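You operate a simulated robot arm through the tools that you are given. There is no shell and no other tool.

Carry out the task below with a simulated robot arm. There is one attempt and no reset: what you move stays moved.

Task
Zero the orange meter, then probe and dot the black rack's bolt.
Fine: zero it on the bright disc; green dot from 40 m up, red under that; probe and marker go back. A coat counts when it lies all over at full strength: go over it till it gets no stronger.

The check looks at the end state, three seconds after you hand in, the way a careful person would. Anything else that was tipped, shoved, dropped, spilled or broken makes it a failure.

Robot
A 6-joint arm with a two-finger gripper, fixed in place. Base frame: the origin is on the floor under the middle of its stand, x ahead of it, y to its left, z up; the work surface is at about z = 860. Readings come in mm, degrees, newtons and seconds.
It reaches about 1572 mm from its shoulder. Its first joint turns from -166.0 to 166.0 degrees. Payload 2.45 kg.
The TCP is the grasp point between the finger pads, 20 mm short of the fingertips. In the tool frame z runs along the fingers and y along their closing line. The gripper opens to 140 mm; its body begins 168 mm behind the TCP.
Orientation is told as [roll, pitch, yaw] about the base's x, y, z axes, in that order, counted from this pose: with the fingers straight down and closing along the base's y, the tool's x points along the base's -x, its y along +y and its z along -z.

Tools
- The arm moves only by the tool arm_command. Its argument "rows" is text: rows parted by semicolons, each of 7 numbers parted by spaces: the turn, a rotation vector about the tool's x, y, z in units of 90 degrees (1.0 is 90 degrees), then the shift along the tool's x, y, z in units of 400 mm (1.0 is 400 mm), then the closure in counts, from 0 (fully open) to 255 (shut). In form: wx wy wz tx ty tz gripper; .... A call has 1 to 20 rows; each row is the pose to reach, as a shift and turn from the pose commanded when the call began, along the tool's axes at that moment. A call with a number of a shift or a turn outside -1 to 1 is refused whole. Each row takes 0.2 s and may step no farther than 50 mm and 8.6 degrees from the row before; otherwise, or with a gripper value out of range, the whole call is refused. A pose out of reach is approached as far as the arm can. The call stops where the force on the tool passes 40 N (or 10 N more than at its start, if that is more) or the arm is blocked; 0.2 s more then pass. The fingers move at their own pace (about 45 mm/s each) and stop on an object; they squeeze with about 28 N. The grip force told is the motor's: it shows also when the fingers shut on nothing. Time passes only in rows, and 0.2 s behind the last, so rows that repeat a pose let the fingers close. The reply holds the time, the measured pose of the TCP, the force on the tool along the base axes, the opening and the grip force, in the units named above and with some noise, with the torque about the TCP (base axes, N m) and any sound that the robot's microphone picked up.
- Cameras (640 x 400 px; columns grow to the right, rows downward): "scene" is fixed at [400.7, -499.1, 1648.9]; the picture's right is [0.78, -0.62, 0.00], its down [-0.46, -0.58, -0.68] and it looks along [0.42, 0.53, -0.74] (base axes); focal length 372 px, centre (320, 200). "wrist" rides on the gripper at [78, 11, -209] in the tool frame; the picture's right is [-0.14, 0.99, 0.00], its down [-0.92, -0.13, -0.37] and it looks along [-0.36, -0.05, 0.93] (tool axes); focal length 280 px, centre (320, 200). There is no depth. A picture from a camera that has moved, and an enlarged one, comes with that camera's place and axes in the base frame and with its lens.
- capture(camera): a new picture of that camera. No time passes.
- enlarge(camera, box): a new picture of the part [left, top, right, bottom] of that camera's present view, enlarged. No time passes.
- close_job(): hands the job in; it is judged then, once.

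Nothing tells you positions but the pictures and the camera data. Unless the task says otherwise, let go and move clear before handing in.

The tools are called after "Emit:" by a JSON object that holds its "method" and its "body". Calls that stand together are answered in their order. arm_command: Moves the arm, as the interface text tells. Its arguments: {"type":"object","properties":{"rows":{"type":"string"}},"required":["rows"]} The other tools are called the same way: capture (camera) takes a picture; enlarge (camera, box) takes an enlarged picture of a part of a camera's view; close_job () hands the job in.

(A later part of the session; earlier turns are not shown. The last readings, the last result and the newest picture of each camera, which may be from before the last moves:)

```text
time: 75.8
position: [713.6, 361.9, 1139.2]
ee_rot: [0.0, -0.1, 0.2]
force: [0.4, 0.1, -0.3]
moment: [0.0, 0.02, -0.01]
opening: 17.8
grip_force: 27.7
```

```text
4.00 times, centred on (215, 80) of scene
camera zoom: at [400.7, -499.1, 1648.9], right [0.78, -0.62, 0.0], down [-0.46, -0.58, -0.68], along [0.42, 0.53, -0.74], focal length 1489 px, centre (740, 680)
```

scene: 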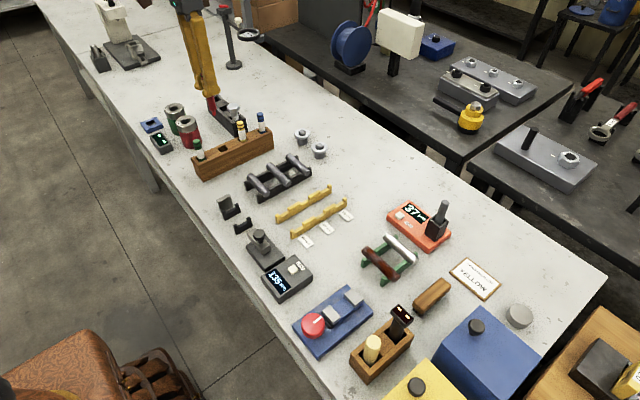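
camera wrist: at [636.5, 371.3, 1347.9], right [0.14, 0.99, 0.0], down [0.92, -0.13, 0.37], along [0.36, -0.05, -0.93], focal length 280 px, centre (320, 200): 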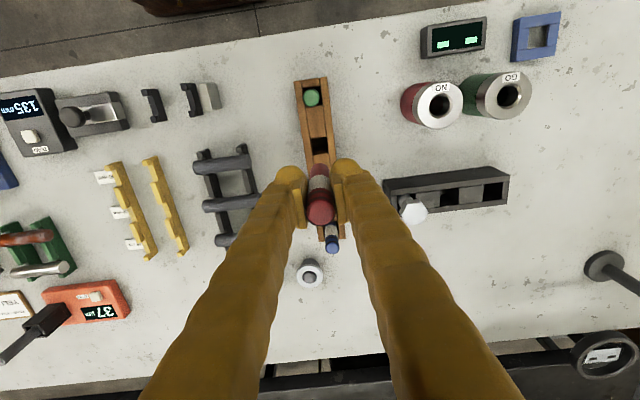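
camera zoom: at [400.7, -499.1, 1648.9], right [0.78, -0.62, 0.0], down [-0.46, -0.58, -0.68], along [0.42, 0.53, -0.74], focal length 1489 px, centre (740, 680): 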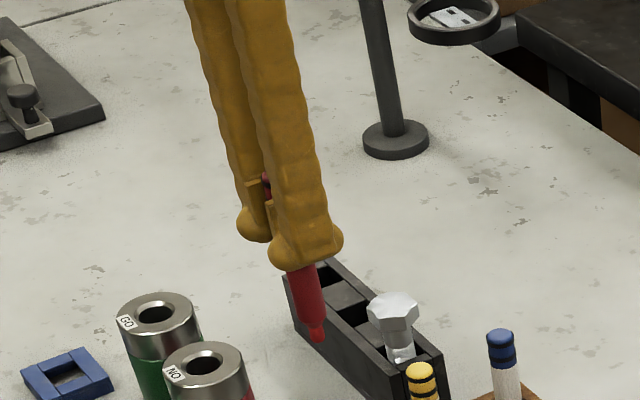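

The red tip is exposed about 89 mm below the TCP. I'll move the marker over the bolt head.

Emit:
{"method": "arm_command", "body": {"rows": "0 0 0 -0.04 0.045 0 255; 0 0 0 -0.1 0.11 0 255; 0 0 0 -0.165 0.185 0 255; 0 0 0 -0.23 0.26 0 255; 0 0 0 -0.28 0.31 0 255; 0 0 0 -0.2885 0.3225 0 255; 0 0 0 -0.2885 0.3225 0.08 255; 0 0 0 -0.2885 0.3225 0.15 255; 0 0 0 -0.2885 0.3225 0.15 255"}}

Emit:
{"method": "capture", "body": {"camera": "wrist"}}

Emit:
{"method": "enlarge", "body": {"camera": "scene", "box": [195, 60, 275, 120]}}

```text
time: 77.8
position: [829.9, 489.3, 1080.1]
ee_rot: [0.0, 0.0, 0.0]
force: [0.6, 0.0, -0.1]
moment: [-0.02, 0.04, 0.02]
opening: 17.6
grip_force: 27.9
```

```text
taken
camera wrist: at [752.1, 499.6, 1287.7], right [0.14, 0.99, 0.0], down [0.92, -0.13, 0.37], along [0.37, -0.05, -0.93], focal length 280 px, centre (320, 200)
```

wrist: 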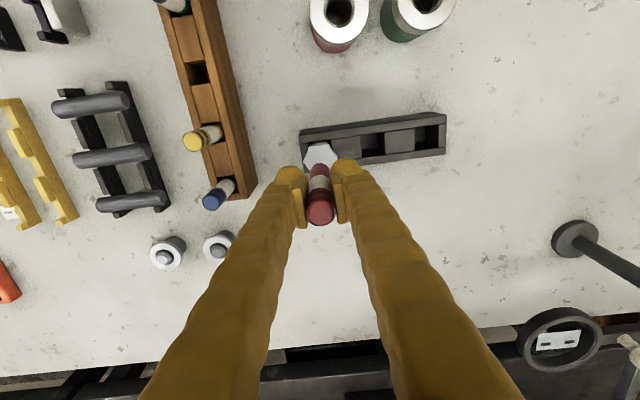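

```text
6.67 times, centred on (235, 90) of scene
camera zoom: at [400.7, -499.1, 1648.9], right [0.78, -0.62, 0.0], down [-0.46, -0.58, -0.68], along [0.42, 0.53, -0.74], focal length 2482 px, centre (887, 933)
```

zoom: 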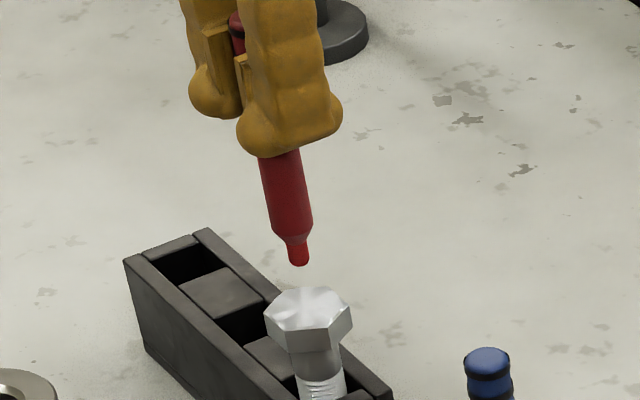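

The tip is about 26 mm above the centre of the head. I'll lower it close and then creep.

Emit:
{"method": "arm_command", "body": {"rows": "0 0 0 0 0 0.03 255; 0 0 0 0 0 0.045 255; 0 0 0 0 0 0.055 255; 0 0 0 0 0 0.0575 255; 0 0 0 0 0 0.06 255; 0 0 0 0 0 0.06 255"}}

Emit:
{"method": "enlarge", "body": {"camera": "scene", "box": [205, 70, 265, 120]}}

```text
time: 79.2
position: [829.9, 489.4, 1056.7]
ee_rot: [0.0, 0.0, 0.0]
force: [-0.1, 0.3, -0.1]
moment: [-0.05, 0.01, -0.01]
opening: 17.5
grip_force: 27.7
```

```text
8.00 times, centred on (235, 95) of scene
camera zoom: at [400.7, -499.1, 1648.9], right [0.78, -0.62, 0.0], down [-0.46, -0.58, -0.68], along [0.42, 0.53, -0.74], focal length 2978 px, centre (1000, 1040)
```

zoom: 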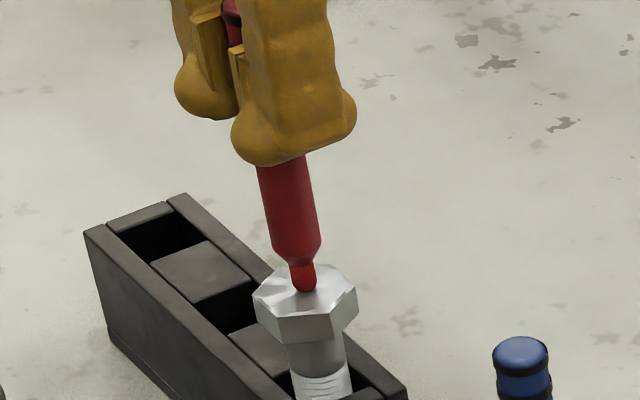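

Emit:
{"method": "arm_command", "body": {"rows": "0 0 0 0 0 0.00125 255; 0 0 0 0 0 0.0025 255; 0 0 0 0 0 0.00375 255; 0 0 0 0 0 0.005 255; 0 0 0 0 0 0.005 255"}}

Emit:
{"method": "enlarge", "body": {"camera": "scene", "box": [215, 80, 255, 115]}}

```text
time: 80.4
position: [828.9, 489.3, 1053.7]
ee_rot: [-0.1, 0.0, 0.1]
force: [0.3, 0.2, 13.5]
moment: [-0.02, -0.07, 0.02]
opening: 17.7
grip_force: 27.7
```

```text
11.43 times, centred on (235, 98) of scene
camera zoom: at [400.7, -499.1, 1648.9], right [0.78, -0.62, 0.0], down [-0.46, -0.58, -0.68], along [0.42, 0.53, -0.74], focal length 4254 px, centre (1291, 1371)
```

zoom: 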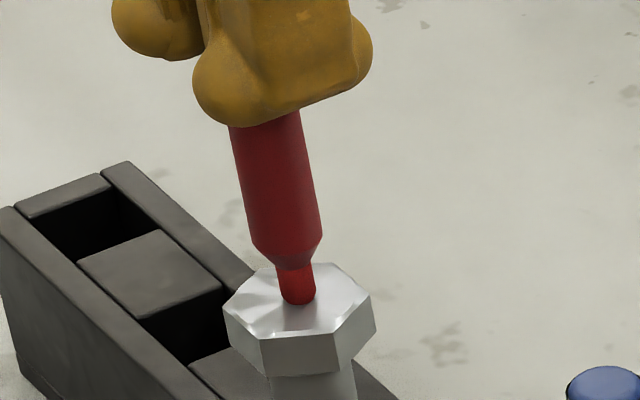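

There is firm contact at 13.5 N. I'll hold it for about a second, then lift and look at the mark.

Emit:
{"method": "arm_command", "body": {"rows": "0 0 0 0 0 0 255; 0 0 0 0 0 0 255; 0 0 0 0 0 0 255; 0 0 0 0 0 0 255; 0 0 0 0 0 -0.005 255; 0 0 0 0 0 -0.05 255; 0 0 0 0 0 -0.1 255; 0 0 0 0 0 -0.15 255; 0 0 0 0 0 -0.15 255"}}

Emit:
{"method": "enlarge", "body": {"camera": "scene", "box": [215, 80, 255, 115]}}

Emit:
{"method": "enlarge", "body": {"camera": "wrist", "box": [280, 120, 360, 220]}}

```text
time: 82.4
position: [829.2, 490.5, 1113.1]
ee_rot: [0.0, 0.0, 0.1]
force: [-0.3, -0.3, 0.0]
moment: [-0.03, 0.02, -0.02]
opening: 17.6
grip_force: 28.1
```

```text
11.43 times, centred on (235, 98) of scene
camera zoom: at [400.7, -499.1, 1648.9], right [0.78, -0.62, 0.0], down [-0.46, -0.58, -0.68], along [0.42, 0.53, -0.74], focal length 4254 px, centre (1291, 1371)
```

zoom: 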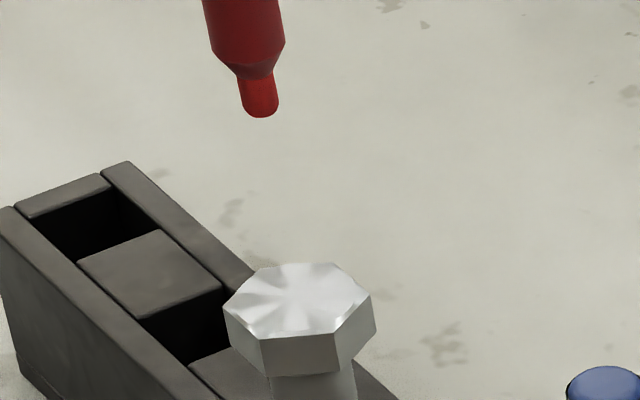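

```text
4.00 times, centred on (320, 170) of wrist
camera zoom: at [751.7, 500.1, 1322.0], right [0.14, 0.99, 0.0], down [0.92, -0.13, 0.37], along [0.36, -0.05, -0.93], focal length 1122 px, centre (320, 320)
```

zoom: 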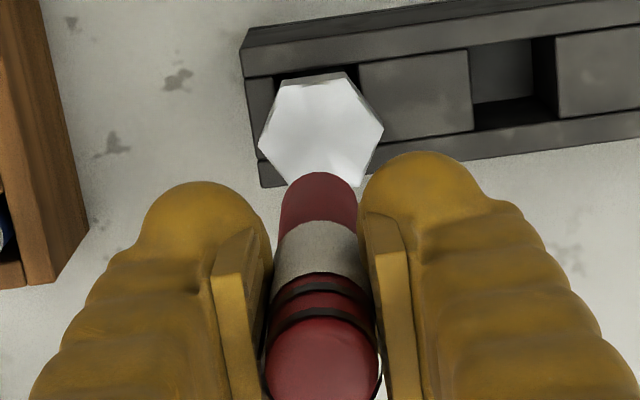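

No mark is obvious yet, so I'll look closer.

Emit:
{"method": "enlarge", "body": {"camera": "scene", "box": [225, 98, 250, 114]}}

Emit:
{"method": "enlarge", "body": {"camera": "wrist", "box": [300, 130, 350, 175]}}

Emit:
{"method": "enlarge", "body": {"camera": "scene", "box": [218, 70, 238, 95]}}

```text
16.00 times, centred on (238, 106) of scene
camera zoom: at [400.7, -499.1, 1648.9], right [0.78, -0.62, 0.0], down [-0.46, -0.58, -0.68], along [0.42, 0.53, -0.74], focal length 5956 px, centre (1640, 1704)
```

zoom: 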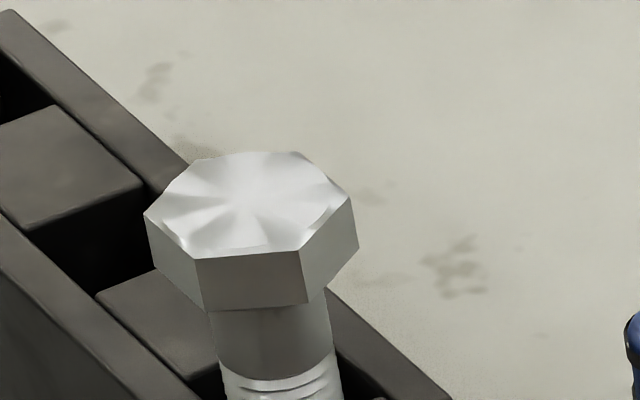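

```text
8.89 times, centred on (325, 152) of wrist
camera zoom: at [751.7, 500.1, 1322.0], right [0.14, 0.99, 0.0], down [0.92, -0.13, 0.37], along [0.36, -0.05, -0.93], focal length 2492 px, centre (276, 622)
```

zoom: 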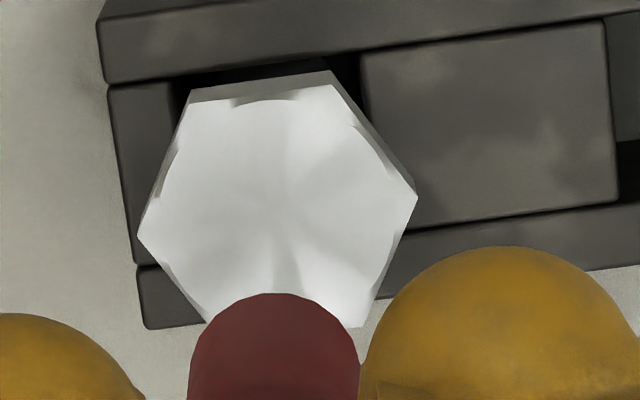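

```text
16.00 times, centred on (228, 82) of scene
camera zoom: at [400.7, -499.1, 1648.9], right [0.78, -0.62, 0.0], down [-0.46, -0.58, -0.68], along [0.42, 0.53, -0.74], focal length 5956 px, centre (1792, 2080)
```

zoom: 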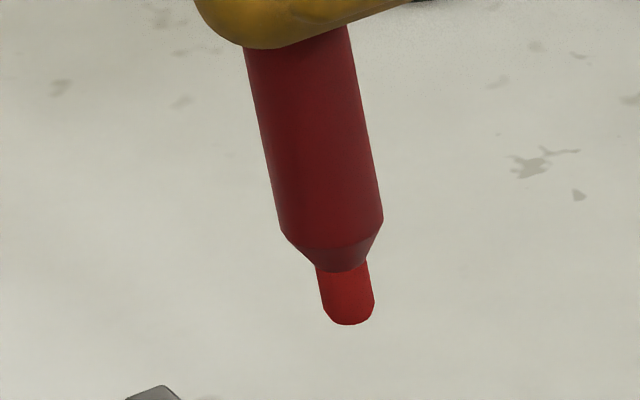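

The head is still clean after a static press, so the marker probably needs to be rubbed. I'll touch down lightly and make tiny strokes around the centre.

Emit:
{"method": "arm_command", "body": {"rows": "0 0 0 0 0 0.1 255; 0 0 0 0 0 0.14 255; 0 0 0 0 0 0.147 255; 0 0 0 0 0 0.149 255; 0 0 0 0 0 0.1495 255; 0 0 0 0 0 0.1495 255"}}

```text
time: 83.8
position: [828.8, 490.3, 1054.0]
ee_rot: [0.0, -0.1, 0.0]
force: [-0.8, 0.5, 12.5]
moment: [-0.05, -0.01, -0.01]
opening: 17.8
grip_force: 28.5
```

Emit:
{"method": "arm_command", "body": {"rows": "0 0 0 0.0025 0 -0.0005 255; 0 0 0 0.005 0 -0.0005 255; 0 0 0 0.0025 0.003 -0.0005 255; 0 0 0 0 0.005 -0.0005 255; 0 0 0 -0.003 0.0025 -0.0005 255; 0 0 0 -0.005 0 -0.0005 255; 0 0 0 -0.0025 -0.003 -0.0005 255; 0 0 0 0 -0.005 -0.0005 255; 0 0 0 0.003 -0.0025 -0.0005 255; 0 0 0 0 0 -0.0005 255; 0 0 0 0 0 -0.0005 255"}}

Emit:
{"method": "enlarge", "body": {"camera": "scene", "box": [225, 95, 250, 114]}}

```text
time: 86.2
position: [829.0, 490.2, 1053.5]
ee_rot: [0.0, 0.0, 0.1]
force: [-0.1, -0.1, 3.8]
moment: [-0.04, 0.01, -0.03]
opening: 17.6
grip_force: 28.1
```

```text
16.00 times, centred on (238, 104) of scene
camera zoom: at [400.7, -499.1, 1648.9], right [0.78, -0.62, 0.0], down [-0.46, -0.58, -0.68], along [0.42, 0.53, -0.74], focal length 5956 px, centre (1640, 1728)
```

zoom: 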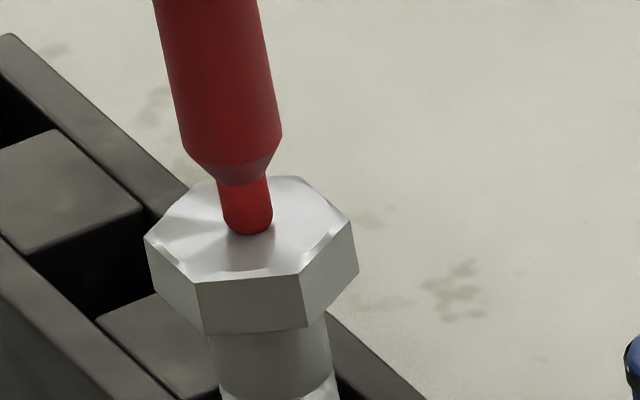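

Emit:
{"method": "arm_command", "body": {"rows": "0 0 0 0 0 -0.005 255; 0 0 0 0 0 -0.05 255; 0 0 0 0 0 -0.1 255; 0 0 0 0 0 -0.15 255; 0 0 0 0 0 -0.15 255"}}

Emit:
{"method": "enlarge", "body": {"camera": "scene", "box": [225, 95, 250, 114]}}

Emit:
{"method": "enlarge", "body": {"camera": "wrist", "box": [300, 130, 350, 175]}}

```text
time: 87.4
position: [829.2, 489.2, 1114.2]
ee_rot: [0.0, 0.0, 0.0]
force: [0.0, -0.3, -0.3]
moment: [0.0, -0.01, -0.04]
opening: 17.6
grip_force: 27.7
```

```text
16.00 times, centred on (238, 104) of scene
camera zoom: at [400.7, -499.1, 1648.9], right [0.78, -0.62, 0.0], down [-0.46, -0.58, -0.68], along [0.42, 0.53, -0.74], focal length 5956 px, centre (1640, 1728)
```

zoom: 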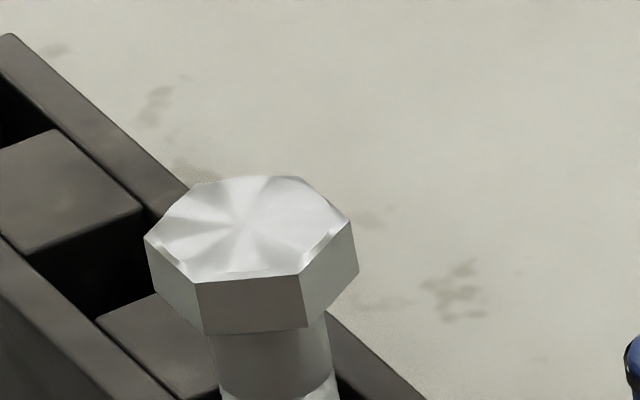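

```text
8.89 times, centred on (325, 152) of wrist
camera zoom: at [751.8, 499.3, 1322.6], right [0.14, 0.99, 0.0], down [0.92, -0.13, 0.37], along [0.36, -0.05, -0.93], focal length 2492 px, centre (276, 622)
```

zoom: 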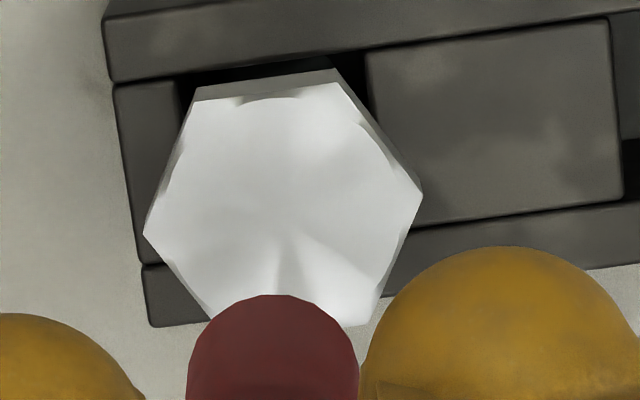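

Still nothing obvious. I'll zoom in hard on the centre of the head to look for any faint tint.

Emit:
{"method": "enlarge", "body": {"camera": "scene", "box": [230, 100, 242, 108]}}

Emit:
{"method": "enlarge", "body": {"camera": "wrist", "box": [310, 138, 334, 166]}}

Emit:
{"method": "enlarge", "body": {"camera": "scene", "box": [210, 60, 250, 120]}}

```text
16.00 times, centred on (236, 104) of scene
camera zoom: at [400.7, -499.1, 1648.9], right [0.78, -0.62, 0.0], down [-0.46, -0.58, -0.68], along [0.42, 0.53, -0.74], focal length 5956 px, centre (1664, 1736)
```

zoom: 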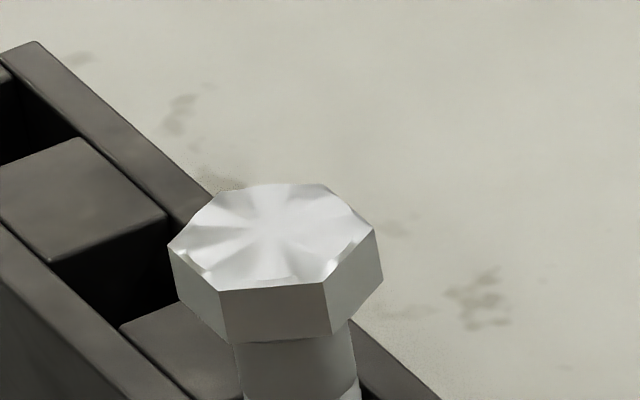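

```text
14.29 times, centred on (322, 152) of wrist
camera zoom: at [751.8, 499.3, 1322.6], right [0.14, 0.99, 0.0], down [0.92, -0.13, 0.37], along [0.36, -0.05, -0.93], focal length 4006 px, centre (291, 886)
```

zoom: 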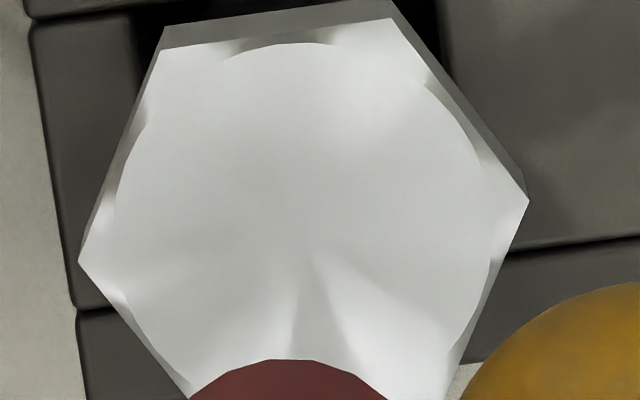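

```text
6.67 times, centred on (230, 90) of scene
camera zoom: at [400.7, -499.1, 1648.9], right [0.78, -0.62, 0.0], down [-0.46, -0.58, -0.68], along [0.42, 0.53, -0.74], focal length 2482 px, centre (920, 933)
```

zoom: 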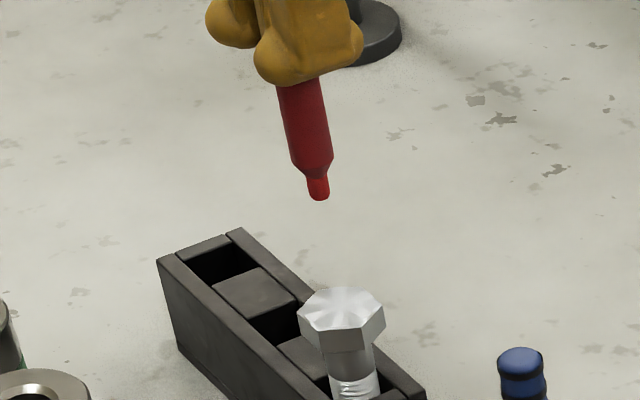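

The head is still perfectly clean. I'll try a firmer press of about 20–25 N with a longer dwell.

Emit:
{"method": "arm_command", "body": {"rows": "0 0 0 0 0 0.1 255; 0 0 0 0 0 0.14 255; 0 0 0 0 0 0.148 255; 0 0 0 0 0 0.15 255; 0 0 0 0 0 0.151 255; 0 0 0 0 0 0.152 255; 0 0 0 0 0 0.152 255; 0 0 0 0 0 0.152 255; 0 0 0 0 0 0.152 255; 0 0 0 0 0 0.152 255; 0 0 0 0 0 0.152 255; 0 0 0 0 0 0.152 255; 0 0 0 0 0 0.152 255; 0 0 0 0 0 0.152 255; 0 0 0 0 0 0.152 255; 0 0 0 0 0 0.152 255"}}

Emit:
{"method": "enlarge", "body": {"camera": "scene", "box": [225, 95, 250, 114]}}

```text
time: 90.8
position: [828.8, 489.9, 1053.0]
ee_rot: [-0.1, 0.0, 0.0]
force: [-0.2, -0.4, 6.0]
moment: [0.02, 0.02, 0.02]
opening: 17.4
grip_force: 28.5
```

```text
16.00 times, centred on (238, 104) of scene
camera zoom: at [400.7, -499.1, 1648.9], right [0.78, -0.62, 0.0], down [-0.46, -0.58, -0.68], along [0.42, 0.53, -0.74], focal length 5956 px, centre (1640, 1728)
```

zoom: 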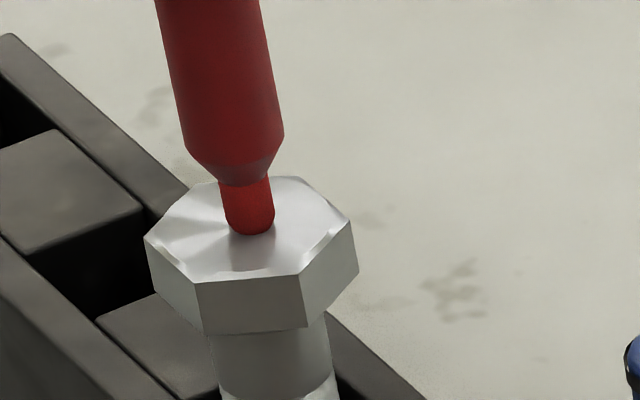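

Emit:
{"method": "arm_command", "body": {"rows": "0 0 0 0 0 0 255; 0 0 0 0 0 0.002 255; 0 0 0 0 0 0.004 255; 0 0 0 0 0 0.004 255"}}

Emit:
{"method": "enlarge", "body": {"camera": "scene", "box": [215, 80, 250, 114]}}

```text
time: 91.8
position: [829.8, 490.9, 1053.0]
ee_rot: [0.0, 0.0, 0.1]
force: [-1.0, 0.3, 22.7]
moment: [-0.04, -0.05, 0.01]
opening: 17.6
grip_force: 28.0
```

```text
11.76 times, centred on (232, 97) of scene
camera zoom: at [400.7, -499.1, 1648.9], right [0.78, -0.62, 0.0], down [-0.46, -0.58, -0.68], along [0.42, 0.53, -0.74], focal length 4379 px, centre (1349, 1412)
```

zoom: 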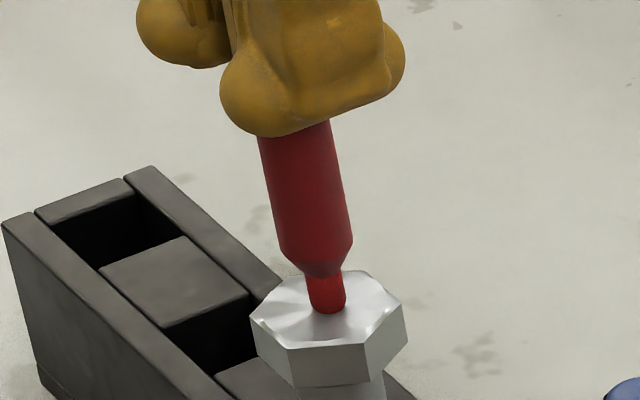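

Contact is now 22.7 N. I'll hold, then lift and inspect.

Emit:
{"method": "arm_command", "body": {"rows": "0 0 0 0 0 0 255; 0 0 0 0 0 0 255; 0 0 0 0 0 0 255; 0 0 0 0 0 0 255; 0 0 0 0 0 0 255; 0 0 0 0 0 -0.01 255; 0 0 0 0 0 -0.1 255; 0 0 0 0 0 -0.2 255; 0 0 0 0 0 -0.2 255"}}

Emit:
{"method": "enlarge", "body": {"camera": "scene", "box": [215, 70, 250, 114]}}

Emit:
{"method": "enlarge", "body": {"camera": "wrist", "box": [290, 120, 350, 180]}}

```text
time: 93.8
position: [829.0, 491.2, 1131.5]
ee_rot: [0.0, 0.0, 0.0]
force: [0.9, 0.1, -0.6]
moment: [0.0, -0.01, 0.01]
opening: 17.5
grip_force: 27.9
```

```text
9.09 times, centred on (232, 92) of scene
camera zoom: at [400.7, -499.1, 1648.9], right [0.78, -0.62, 0.0], down [-0.46, -0.58, -0.68], along [0.42, 0.53, -0.74], focal length 3384 px, centre (1116, 1182)
```

zoom: 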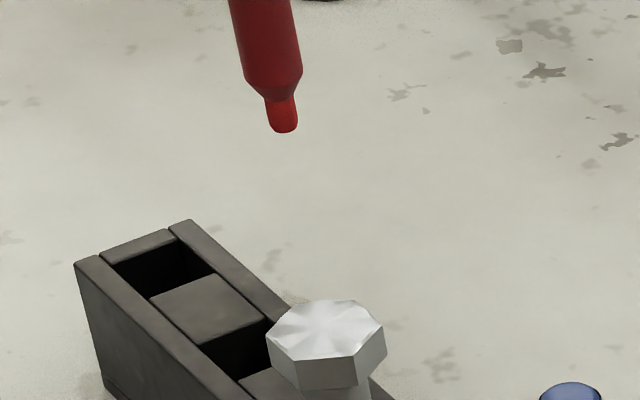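

```text
6.67 times, centred on (320, 150) of wrist
camera zoom: at [751.1, 500.4, 1339.6], right [0.14, 0.99, 0.0], down [0.92, -0.13, 0.37], along [0.36, -0.05, -0.93], focal length 1869 px, centre (320, 533)
```

zoom: 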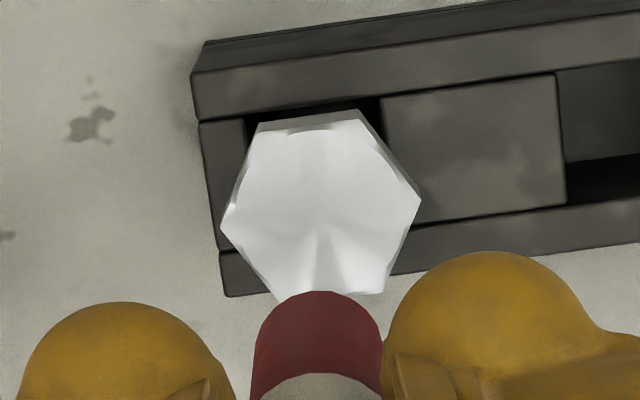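

Still clean, even at 23 N. I think the ink needs sliding contact, and small strokes may have been absorbed by the bolt's play, so I'll touch lightly and make somewhat wider strokes.

Emit:
{"method": "arm_command", "body": {"rows": "0 0 0 0 0 0.1 255; 0 0 0 0 0 0.18 255; 0 0 0 0 0 0.196 255; 0 0 0 0 0 0.197 255; 0 0 0 0 0 0.198 255; 0 0 0 0 0 0.198 255"}}

```text
time: 95.2
position: [830.3, 489.2, 1052.8]
ee_rot: [0.1, -0.1, -0.1]
force: [0.3, -0.2, 0.1]
moment: [-0.01, -0.01, 0.02]
opening: 17.8
grip_force: 27.8
```

Emit:
{"method": "arm_command", "body": {"rows": "0 0 0 0 0 0.001 255; 0 0 0 0 0 0.002 255; 0 0 0 0 0 0.002 255"}}

```text
time: 96.0
position: [829.8, 490.5, 1051.2]
ee_rot: [0.0, -0.1, 0.0]
force: [-0.8, 0.1, 11.1]
moment: [-0.01, 0.04, 0.03]
opening: 17.6
grip_force: 27.9
```

There is contact at about 11 N. Now I'll make strokes of ±5 mm across the centre at slightly lighter pressure.

Emit:
{"method": "arm_command", "body": {"rows": "0 0 0 0.005 0 -0.0004 255; 0 0 0 0.0125 0 -0.0004 255; 0 0 0 0.005 0 -0.0004 255; 0 0 0 -0.005 0 -0.0004 255; 0 0 0 -0.0125 0 -0.0004 255"}}

Emit:
{"method": "enlarge", "body": {"camera": "scene", "box": [225, 95, 250, 114]}}

```text
time: 97.2
position: [835.0, 490.2, 1051.5]
ee_rot: [0.0, 0.0, -0.1]
force: [-1.1, 0.3, 18.9]
moment: [0.01, 0.09, 0.02]
opening: 17.6
grip_force: 28.2
```

```text
16.00 times, centred on (238, 104) of scene
camera zoom: at [400.7, -499.1, 1648.9], right [0.78, -0.62, 0.0], down [-0.46, -0.58, -0.68], along [0.42, 0.53, -0.74], focal length 5956 px, centre (1640, 1728)
```

zoom: 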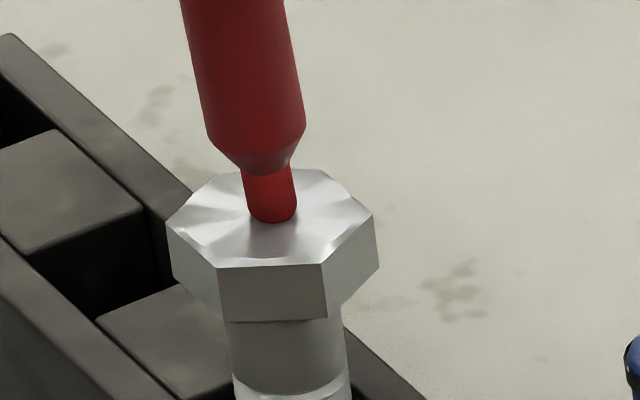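

The bolt head moved along with the nib (it is loose in its slot), so the nib never slid on it. I'll check how the bolt sits before going on.

Emit:
{"method": "enlarge", "body": {"camera": "scene", "box": [215, 90, 265, 135]}}

Emit:
{"method": "enlarge", "body": {"camera": "wrist", "box": [270, 110, 400, 220]}}

```text
8.89 times, centred on (240, 112) of scene
camera zoom: at [400.7, -499.1, 1648.9], right [0.78, -0.62, 0.0], down [-0.46, -0.58, -0.68], along [0.42, 0.53, -0.74], focal length 3309 px, centre (1031, 978)
```

zoom: 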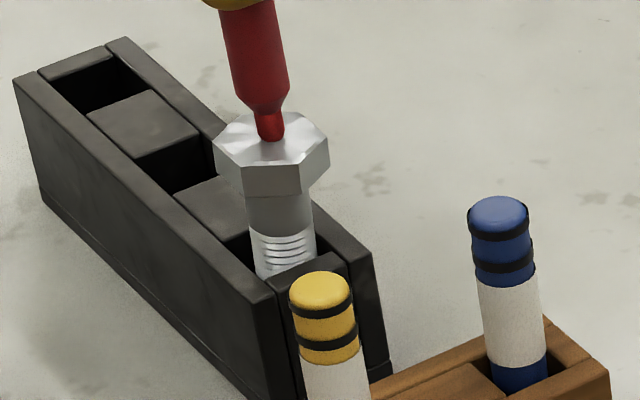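

```text
3.64 times, centred on (335, 165) of wrist
camera zoom: at [756.6, 500.0, 1260.5], right [0.14, 0.99, 0.0], down [0.92, -0.13, 0.37], along [0.37, -0.05, -0.93], focal length 1020 px, centre (266, 327)
```

zoom: 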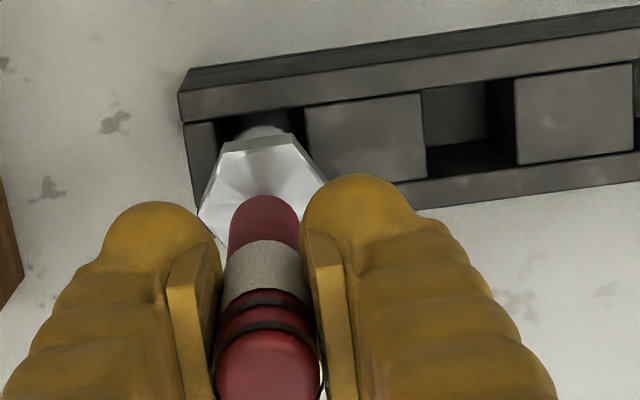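

The bolt just rocks in its slot, so I'll bring it back upright to centre. Then I'll twist the marker about its own axis so the nib rubs in place.

Emit:
{"method": "arm_command", "body": {"rows": "0 0 0 0.006 0 0 255; 0 0 0 0.0125 0 0 255; 0 0 0.09 0.0125 0 0 255; 0 0 0.18 0.0125 0 0 255; 0 0 0.27 0.0125 0 0 255; 0 0 0.18 0.0125 0 0 255; 0 0 0.09 0.0125 0 0 255; 0 0 0 0.0125 0 0 255; 0 0 -0.09 0.0125 0 0 255; 0 0 -0.18 0.0125 0 0 255; 0 0 -0.27 0.0125 0 0 255; 0 0 -0.18 0.0125 0 0 255; 0 0 -0.09 0.0125 0 0 255; 0 0 0 0.0125 0 0 255; 0 0 0 0.0125 0 0 255"}}

Emit:
{"method": "enlarge", "body": {"camera": "scene", "box": [215, 90, 265, 135]}}

```text
time: 100.4
position: [829.2, 490.5, 1051.4]
ee_rot: [0.0, -0.1, 0.0]
force: [0.8, -0.3, 6.3]
moment: [-0.01, -0.01, 0.03]
opening: 17.7
grip_force: 28.0
```

```text
8.89 times, centred on (240, 112) of scene
camera zoom: at [400.7, -499.1, 1648.9], right [0.78, -0.62, 0.0], down [-0.46, -0.58, -0.68], along [0.42, 0.53, -0.74], focal length 3309 px, centre (1031, 978)
```

zoom: 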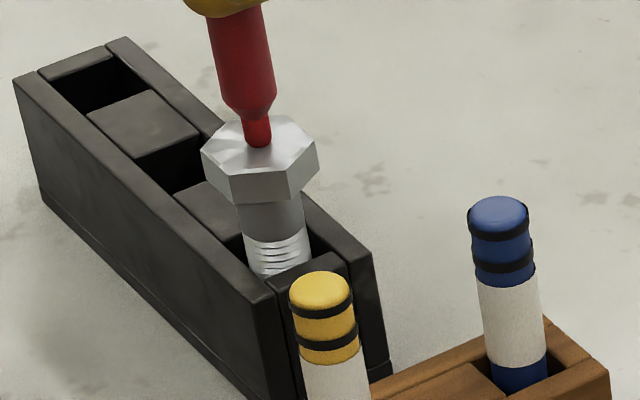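

Emit:
{"method": "arm_command", "body": {"rows": "0 0 0 0 0 -0.005 255; 0 0 0 0 0 -0.05 255; 0 0 0 0 0 -0.15 255; 0 0 0 0 0 -0.2 255; 0 0 0 0 0 -0.2 255"}}

Emit:
{"method": "enlarge", "body": {"camera": "scene", "box": [222, 90, 258, 120]}}

Emit:
{"method": "enlarge", "body": {"camera": "wrist", "box": [290, 120, 350, 180]}}

```text
time: 101.6
position: [830.1, 491.0, 1131.4]
ee_rot: [0.0, 0.0, 0.1]
force: [-1.2, -0.9, -0.2]
moment: [0.0, -0.02, -0.02]
opening: 17.7
grip_force: 27.8
```

```text
13.33 times, centred on (240, 105) of scene
camera zoom: at [400.7, -499.1, 1648.9], right [0.78, -0.62, 0.0], down [-0.46, -0.58, -0.68], along [0.42, 0.53, -0.74], focal length 4963 px, centre (1387, 1467)
```

zoom: 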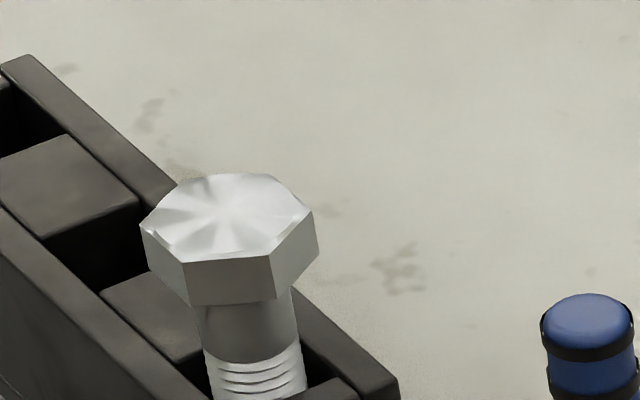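

```text
6.67 times, centred on (320, 150) of wrist
camera zoom: at [752.0, 500.1, 1340.5], right [0.14, 0.99, 0.0], down [0.92, -0.13, 0.37], along [0.36, -0.05, -0.93], focal length 1869 px, centre (320, 533)
```

zoom: 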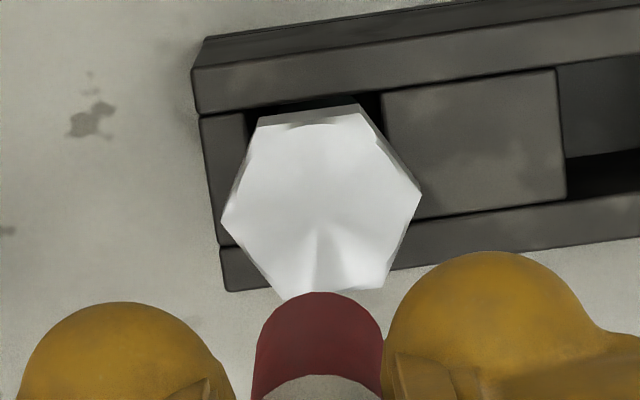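

The bolt is upright again but still unmarked. I'll try a very light touch, so that the nib can slide without rocking the bolt, and look for first contact in fine steps.

Emit:
{"method": "arm_command", "body": {"rows": "0 0 0 0 0 0.1 255; 0 0 0 0 0 0.18 255; 0 0 0 0 0 0.197 255; 0 0 0 0 0 0.198 255; 0 0 0 0 0 0.1985 255; 0 0 0 0 0 0.1985 255; 0 0 0 0 0 0.1985 255"}}

Emit:
{"method": "arm_command", "body": {"rows": "0 0 0 0 0 0.0003 255; 0 0 0 0 0 0.0003 255"}}

Emit:
{"method": "arm_command", "body": {"rows": "0 0 0 0 0 0.0003 255; 0 0 0 0 0 0.0003 255"}}

```text
time: 103.2
position: [829.1, 489.8, 1053.5]
ee_rot: [0.0, 0.0, -0.1]
force: [0.3, 0.7, -0.4]
moment: [0.01, -0.01, -0.02]
opening: 17.4
grip_force: 27.6
```

```text
time: 103.8
position: [829.1, 490.9, 1052.3]
ee_rot: [0.0, 0.0, 0.0]
force: [0.6, 0.3, 0.3]
moment: [0.0, 0.0, -0.01]
opening: 17.5
grip_force: 28.0
```

```text
time: 104.4
position: [830.0, 490.7, 1053.2]
ee_rot: [0.0, 0.0, 0.1]
force: [0.1, 0.6, -1.3]
moment: [0.02, -0.02, 0.01]
opening: 17.5
grip_force: 28.0
```

Emit:
{"method": "arm_command", "body": {"rows": "0 0 0 0 0 0.0003 255; 0 0 0 0 0 0.0003 255"}}

Emit:
{"method": "arm_command", "body": {"rows": "0 0 0 0 0 0.0003 255; 0 0 0 0 0 0.0003 255"}}

Emit:
{"method": "arm_command", "body": {"rows": "0 0 0 0 0 0.0003 255; 0 0 0 0 0 0.0003 255"}}

```text
time: 105.0
position: [829.4, 489.5, 1051.6]
ee_rot: [0.1, 0.0, 0.0]
force: [0.8, -0.9, -0.8]
moment: [0.0, 0.0, -0.02]
opening: 17.4
grip_force: 28.5
```

```text
time: 105.6
position: [828.4, 490.4, 1051.1]
ee_rot: [0.1, 0.0, 0.0]
force: [0.4, -0.7, 0.1]
moment: [-0.02, -0.01, -0.08]
opening: 17.5
grip_force: 27.6
```

```text
time: 106.2
position: [828.6, 491.2, 1051.2]
ee_rot: [0.0, 0.0, 0.0]
force: [0.2, -0.1, -0.6]
moment: [0.0, 0.01, 0.01]
opening: 17.7
grip_force: 27.5
```

Emit:
{"method": "arm_command", "body": {"rows": "0 0 0 0 0 0.0004 255; 0 0 0 0 0 0.0004 255"}}

Emit:
{"method": "arm_command", "body": {"rows": "0 0 0 0 0 0.0004 255; 0 0 0 0 0 0.0004 255"}}

Emit:
{"method": "arm_command", "body": {"rows": "0 0 0 0 0 0.0004 255; 0 0 0 0 0 0.0004 255"}}

Emit:
{"method": "enlarge", "body": {"camera": "scene", "box": [225, 95, 250, 114]}}

```text
time: 106.8
position: [829.2, 490.5, 1052.3]
ee_rot: [0.1, 0.1, 0.1]
force: [0.0, -0.4, -0.6]
moment: [-0.04, 0.0, 0.0]
opening: 17.4
grip_force: 27.8
```

```text
time: 107.4
position: [831.2, 490.0, 1051.4]
ee_rot: [0.0, 0.0, 0.1]
force: [0.4, -0.8, 1.5]
moment: [-0.02, -0.06, -0.02]
opening: 17.5
grip_force: 28.1
```

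```text
time: 108.0
position: [829.6, 488.8, 1051.5]
ee_rot: [-0.1, 0.0, -0.1]
force: [0.1, 0.1, 5.7]
moment: [-0.03, 0.01, -0.02]
opening: 17.7
grip_force: 27.9
```

```text
16.00 times, centred on (238, 104) of scene
camera zoom: at [400.7, -499.1, 1648.9], right [0.78, -0.62, 0.0], down [-0.46, -0.58, -0.68], along [0.42, 0.53, -0.74], focal length 5956 px, centre (1640, 1728)
```

zoom: 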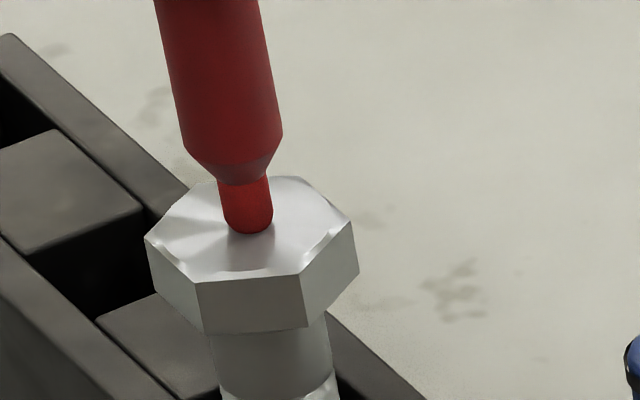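

At first contact I get about 1.5 N. I'll back off a hair and stroke 6 mm to see whether the nib now slides.

Emit:
{"method": "arm_command", "body": {"rows": "0 0 0 0 0 -0.0003 255; 0 0 0 -0.005 0 -0.0003 255; 0 0 0 -0.01 0 -0.0003 255; 0 0 0 -0.015 0 -0.0003 255"}}

Emit:
{"method": "enlarge", "body": {"camera": "scene", "box": [225, 95, 250, 114]}}

```text
time: 109.0
position: [834.9, 489.6, 1050.5]
ee_rot: [0.0, -0.1, 0.0]
force: [-0.3, 1.0, 13.4]
moment: [0.01, 0.1, 0.01]
opening: 17.5
grip_force: 27.4
```

```text
16.00 times, centred on (238, 104) of scene
camera zoom: at [400.7, -499.1, 1648.9], right [0.78, -0.62, 0.0], down [-0.46, -0.58, -0.68], along [0.42, 0.53, -0.74], focal length 5956 px, centre (1640, 1728)
```

zoom: 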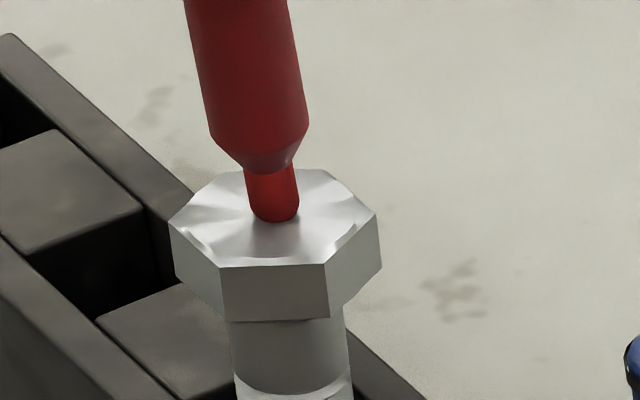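

The bolt still follows the nib (high friction), rocking up on its base edge. I'll return it to centre. The fingers hold the marker more stiffly along y, so I'll stroke that way: once the shank meets its slot wall the nib should slide.

Emit:
{"method": "arm_command", "body": {"rows": "0 0 0 0.005 0 0 255; 0 0 0 0.01 0 0 255; 0 0 0 0.015 0 0 255; 0 0 0 0.015 0.0075 -0.0006 255; 0 0 0 0.015 0.015 -0.001 255; 0 0 0 0.015 0.0225 -0.0013 255; 0 0 0 0.015 0.03 -0.0013 255"}}

Emit:
{"method": "enlarge", "body": {"camera": "scene", "box": [215, 88, 265, 133]}}

```text
time: 110.6
position: [828.4, 501.9, 1051.0]
ee_rot: [-0.1, 0.0, 0.0]
force: [0.5, 0.3, -0.6]
moment: [0.01, -0.04, -0.04]
opening: 17.7
grip_force: 28.1
```

```text
8.89 times, centred on (240, 110) of scene
camera zoom: at [400.7, -499.1, 1648.9], right [0.78, -0.62, 0.0], down [-0.46, -0.58, -0.68], along [0.42, 0.53, -0.74], focal length 3309 px, centre (1031, 996)
```

zoom: 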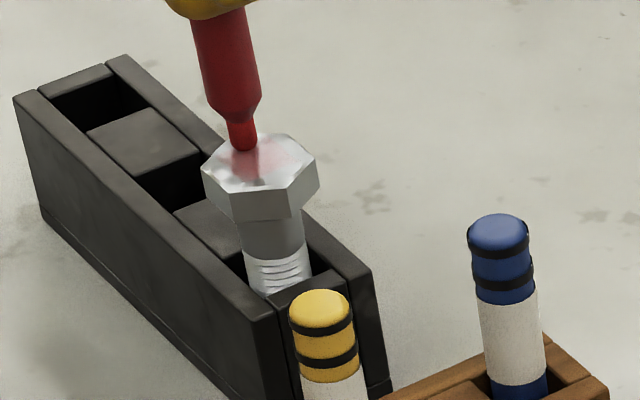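

Sliding does work: a faint red tint has appeared along the stroke. I'll look closely at its extent.

Emit:
{"method": "enlarge", "body": {"camera": "scene", "box": [225, 95, 250, 114]}}

Emit:
{"method": "enlarge", "body": {"camera": "wrist", "box": [280, 140, 340, 200]}}

```text
16.00 times, centred on (238, 104) of scene
camera zoom: at [400.7, -499.1, 1648.9], right [0.78, -0.62, 0.0], down [-0.46, -0.58, -0.68], along [0.42, 0.53, -0.74], focal length 5956 px, centre (1640, 1728)
```

zoom: 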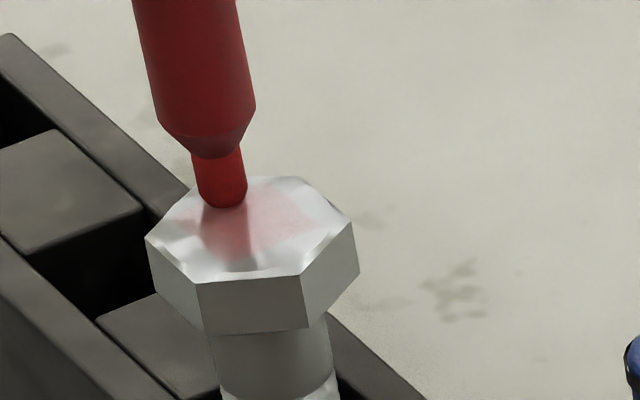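

```text
6.67 times, centred on (310, 170) of wrist
camera zoom: at [751.9, 512.1, 1260.1], right [0.14, 0.99, 0.0], down [0.92, -0.13, 0.37], along [0.36, -0.05, -0.93], focal length 1869 px, centre (387, 400)
```

zoom: 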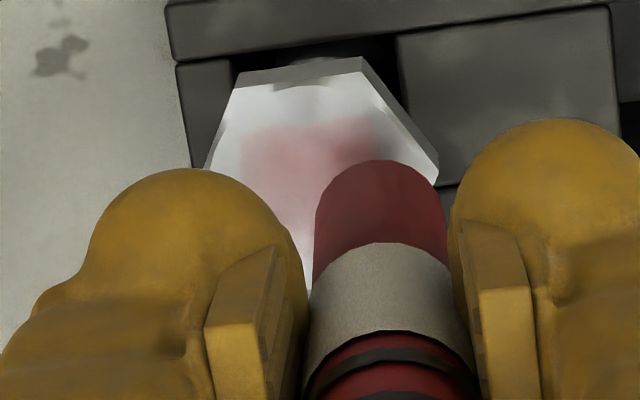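

The tint covers a patch of roughly 23 mm at the centre of the head. I'll keep going over it with very light strokes, watching that the bolt stays upright.

Emit:
{"method": "arm_command", "body": {"rows": "0 0 0 0 -0.005 0.001 255; 0 0 0 0 -0.0125 0.001 255; 0 0 0 0 -0.02 0.001 255; 0 0 0 0 -0.0275 0.001 255; 0 0 0 0 -0.035 0.001 255; 0 0 0 0 -0.0425 0.001 255; 0 0 0 0 -0.05 0.001 255"}}

Emit:
{"method": "enlarge", "body": {"camera": "scene", "box": [225, 95, 250, 114]}}

```text
time: 112.2
position: [829.1, 480.9, 1052.8]
ee_rot: [0.0, 0.0, -0.1]
force: [-0.6, 0.4, -0.2]
moment: [-0.01, 0.03, -0.02]
opening: 17.6
grip_force: 27.7
```

```text
16.00 times, centred on (238, 104) of scene
camera zoom: at [400.7, -499.1, 1648.9], right [0.78, -0.62, 0.0], down [-0.46, -0.58, -0.68], along [0.42, 0.53, -0.74], focal length 5956 px, centre (1640, 1728)
```

zoom: 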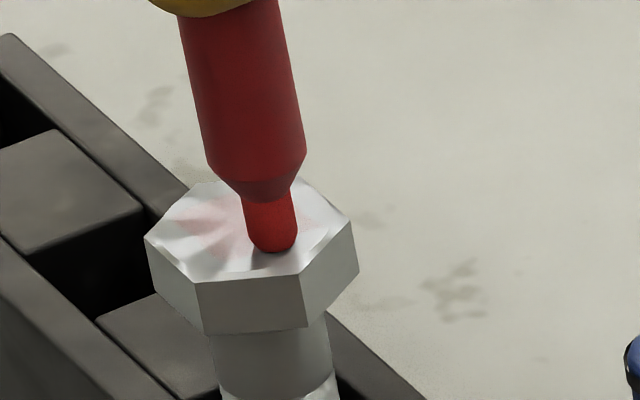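

That pass was just out of contact. I'll lower 0.15 mm and stroke back.

Emit:
{"method": "arm_command", "body": {"rows": "0 0 0 0 0.003 0.0004 255; 0 0 0 0 0.01 0.0004 255; 0 0 0 0 0.0175 0.0004 255; 0 0 0 0 0.025 0.0004 255; 0 0 0 0 0.0325 0.0004 255; 0 0 0 0 0.04 0.0004 255"}}

Emit:
{"method": "enlarge", "body": {"camera": "scene", "box": [225, 95, 250, 114]}}

```text
time: 113.6
position: [829.2, 497.6, 1051.0]
ee_rot: [0.0, 0.0, 0.1]
force: [1.1, -1.0, 8.3]
moment: [-0.17, -0.07, 0.01]
opening: 17.5
grip_force: 28.0
```

```text
16.00 times, centred on (238, 104) of scene
camera zoom: at [400.7, -499.1, 1648.9], right [0.78, -0.62, 0.0], down [-0.46, -0.58, -0.68], along [0.42, 0.53, -0.74], focal length 5956 px, centre (1640, 1728)
```

zoom: 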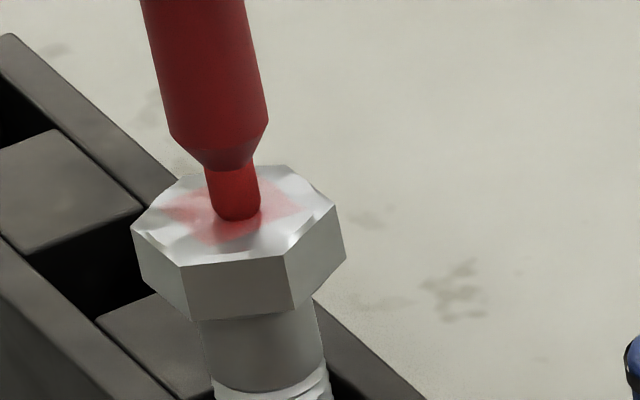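

The patch is getting stronger. I'll make several back-and-forth passes at this light pressure.

Emit:
{"method": "arm_command", "body": {"rows": "0 0 0 0 -0.01 0 255; 0 0 0 0 -0.02 0 255; 0 0 0 0 -0.03 0 255; 0 0 0 0 -0.04 0 255; 0 0 0 0 -0.05 0 255; 0 0 0 0 -0.04 0 255; 0 0 0 0 -0.03 0 255; 0 0 0 0 -0.02 0 255; 0 0 0 0 -0.01 0 255; 0 0 0 0 0 0 255; 0 0 0 0 0.01 0 255; 0 0 0 0 0 0 255; 0 0 0 0 -0.01 0 255; 0 0 0 0 -0.02 0 255; 0 0 0 0 -0.03 0 255; 0 0 0 0 -0.04 0 255; 0 0 0 0 -0.05 0 255; 0 0 0 0 -0.04 0 255; 0 0 0 0 -0.03 0 255; 0 0 0 0 -0.02 0 255"}}

Emit:
{"method": "enlarge", "body": {"camera": "scene", "box": [225, 95, 250, 114]}}

```text
time: 117.8
position: [828.8, 490.5, 1050.7]
ee_rot: [0.0, 0.0, 0.1]
force: [0.1, -0.3, -0.5]
moment: [0.03, -0.03, 0.02]
opening: 17.5
grip_force: 28.8
```

```text
16.00 times, centred on (238, 104) of scene
camera zoom: at [400.7, -499.1, 1648.9], right [0.78, -0.62, 0.0], down [-0.46, -0.58, -0.68], along [0.42, 0.53, -0.74], focal length 5956 px, centre (1640, 1728)
```

zoom: 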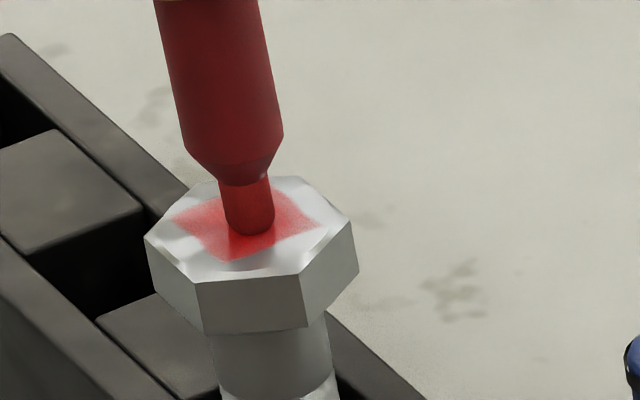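

The patch is a square about 24 mm wide and getting redder, and the bolt is upright. I'll lower slightly (the marker creeps up in the grip) and keep going over it.

Emit:
{"method": "arm_command", "body": {"rows": "0 0 0 0 -0.01 0.0003 255; 0 0 0 0 -0.02 0.0004 255; 0 0 0 0 -0.03 0.0004 255; 0 0 0 0 -0.02 0.0004 255; 0 0 0 0 -0.01 0.0004 255; 0 0 0 0 0 0.0004 255; 0 0 0 0 0.01 0.0004 255; 0 0 0 0 0.02 0.0004 255; 0 0 0 0 0.03 0.0004 255; 0 0 0 0 0.02 0.0004 255; 0 0 0 0 0.01 0.0004 255; 0 0 0 0 0 0.0004 255; 0 0 0 0 -0.01 0.0004 255; 0 0 0 0 -0.02 0.0004 255; 0 0 0 0 -0.03 0.0004 255; 0 0 0 0 -0.02 0.0004 255; 0 0 0 0 -0.01 0.0004 255; 0 0 0 0 0 0.0004 255"}}

Emit:
{"method": "enlarge", "body": {"camera": "scene", "box": [225, 95, 250, 114]}}

```text
time: 121.6
position: [829.4, 490.2, 1051.5]
ee_rot: [0.0, 0.0, 0.2]
force: [-0.1, -0.1, 3.7]
moment: [-0.04, 0.0, 0.0]
opening: 17.7
grip_force: 27.8
```

```text
16.00 times, centred on (238, 104) of scene
camera zoom: at [400.7, -499.1, 1648.9], right [0.78, -0.62, 0.0], down [-0.46, -0.58, -0.68], along [0.42, 0.53, -0.74], focal length 5956 px, centre (1640, 1728)
```

zoom: 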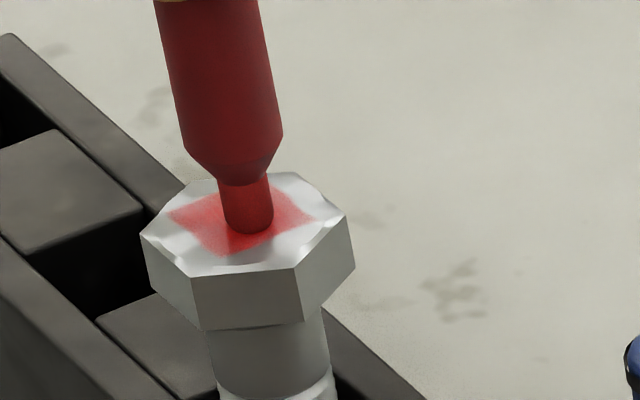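

Contact is at 3.7 N and the patch is a bit stronger. I'll continue with wider, faster passes.

Emit:
{"method": "arm_command", "body": {"rows": "0 0 0 0 -0.0125 0 255; 0 0 0 0 -0.025 0 255; 0 0 0 0 -0.035 0 255; 0 0 0 0 -0.0225 0 255; 0 0 0 0 -0.01 0 255; 0 0 0 0 0.0025 0 255; 0 0 0 0 0.015 0 255; 0 0 0 0 0.0275 0 255; 0 0 0 0 0.035 0 255; 0 0 0 0 0.0225 0 255; 0 0 0 0 0.01 0 255; 0 0 0 0 -0.0025 0 255; 0 0 0 0 -0.015 0 255; 0 0 0 0 -0.0275 0 255; 0 0 0 0 -0.035 0 255; 0 0 0 0 -0.0225 0 255; 0 0 0 0 -0.01 0 255; 0 0 0 0 0 0 255"}}

Emit:
{"method": "enlarge", "body": {"camera": "scene", "box": [225, 95, 250, 114]}}

```text
time: 125.4
position: [829.2, 489.7, 1050.8]
ee_rot: [-0.1, 0.0, 0.1]
force: [0.4, -0.5, 1.2]
moment: [-0.02, -0.02, 0.01]
opening: 17.9
grip_force: 28.4
```

```text
16.00 times, centred on (238, 104) of scene
camera zoom: at [400.7, -499.1, 1648.9], right [0.78, -0.62, 0.0], down [-0.46, -0.58, -0.68], along [0.42, 0.53, -0.74], focal length 5956 px, centre (1640, 1728)
```

zoom: 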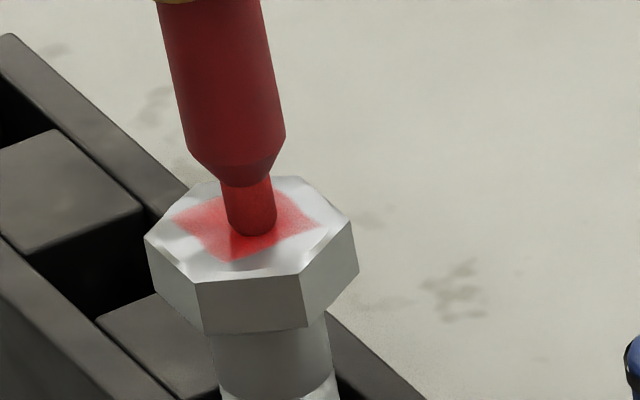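

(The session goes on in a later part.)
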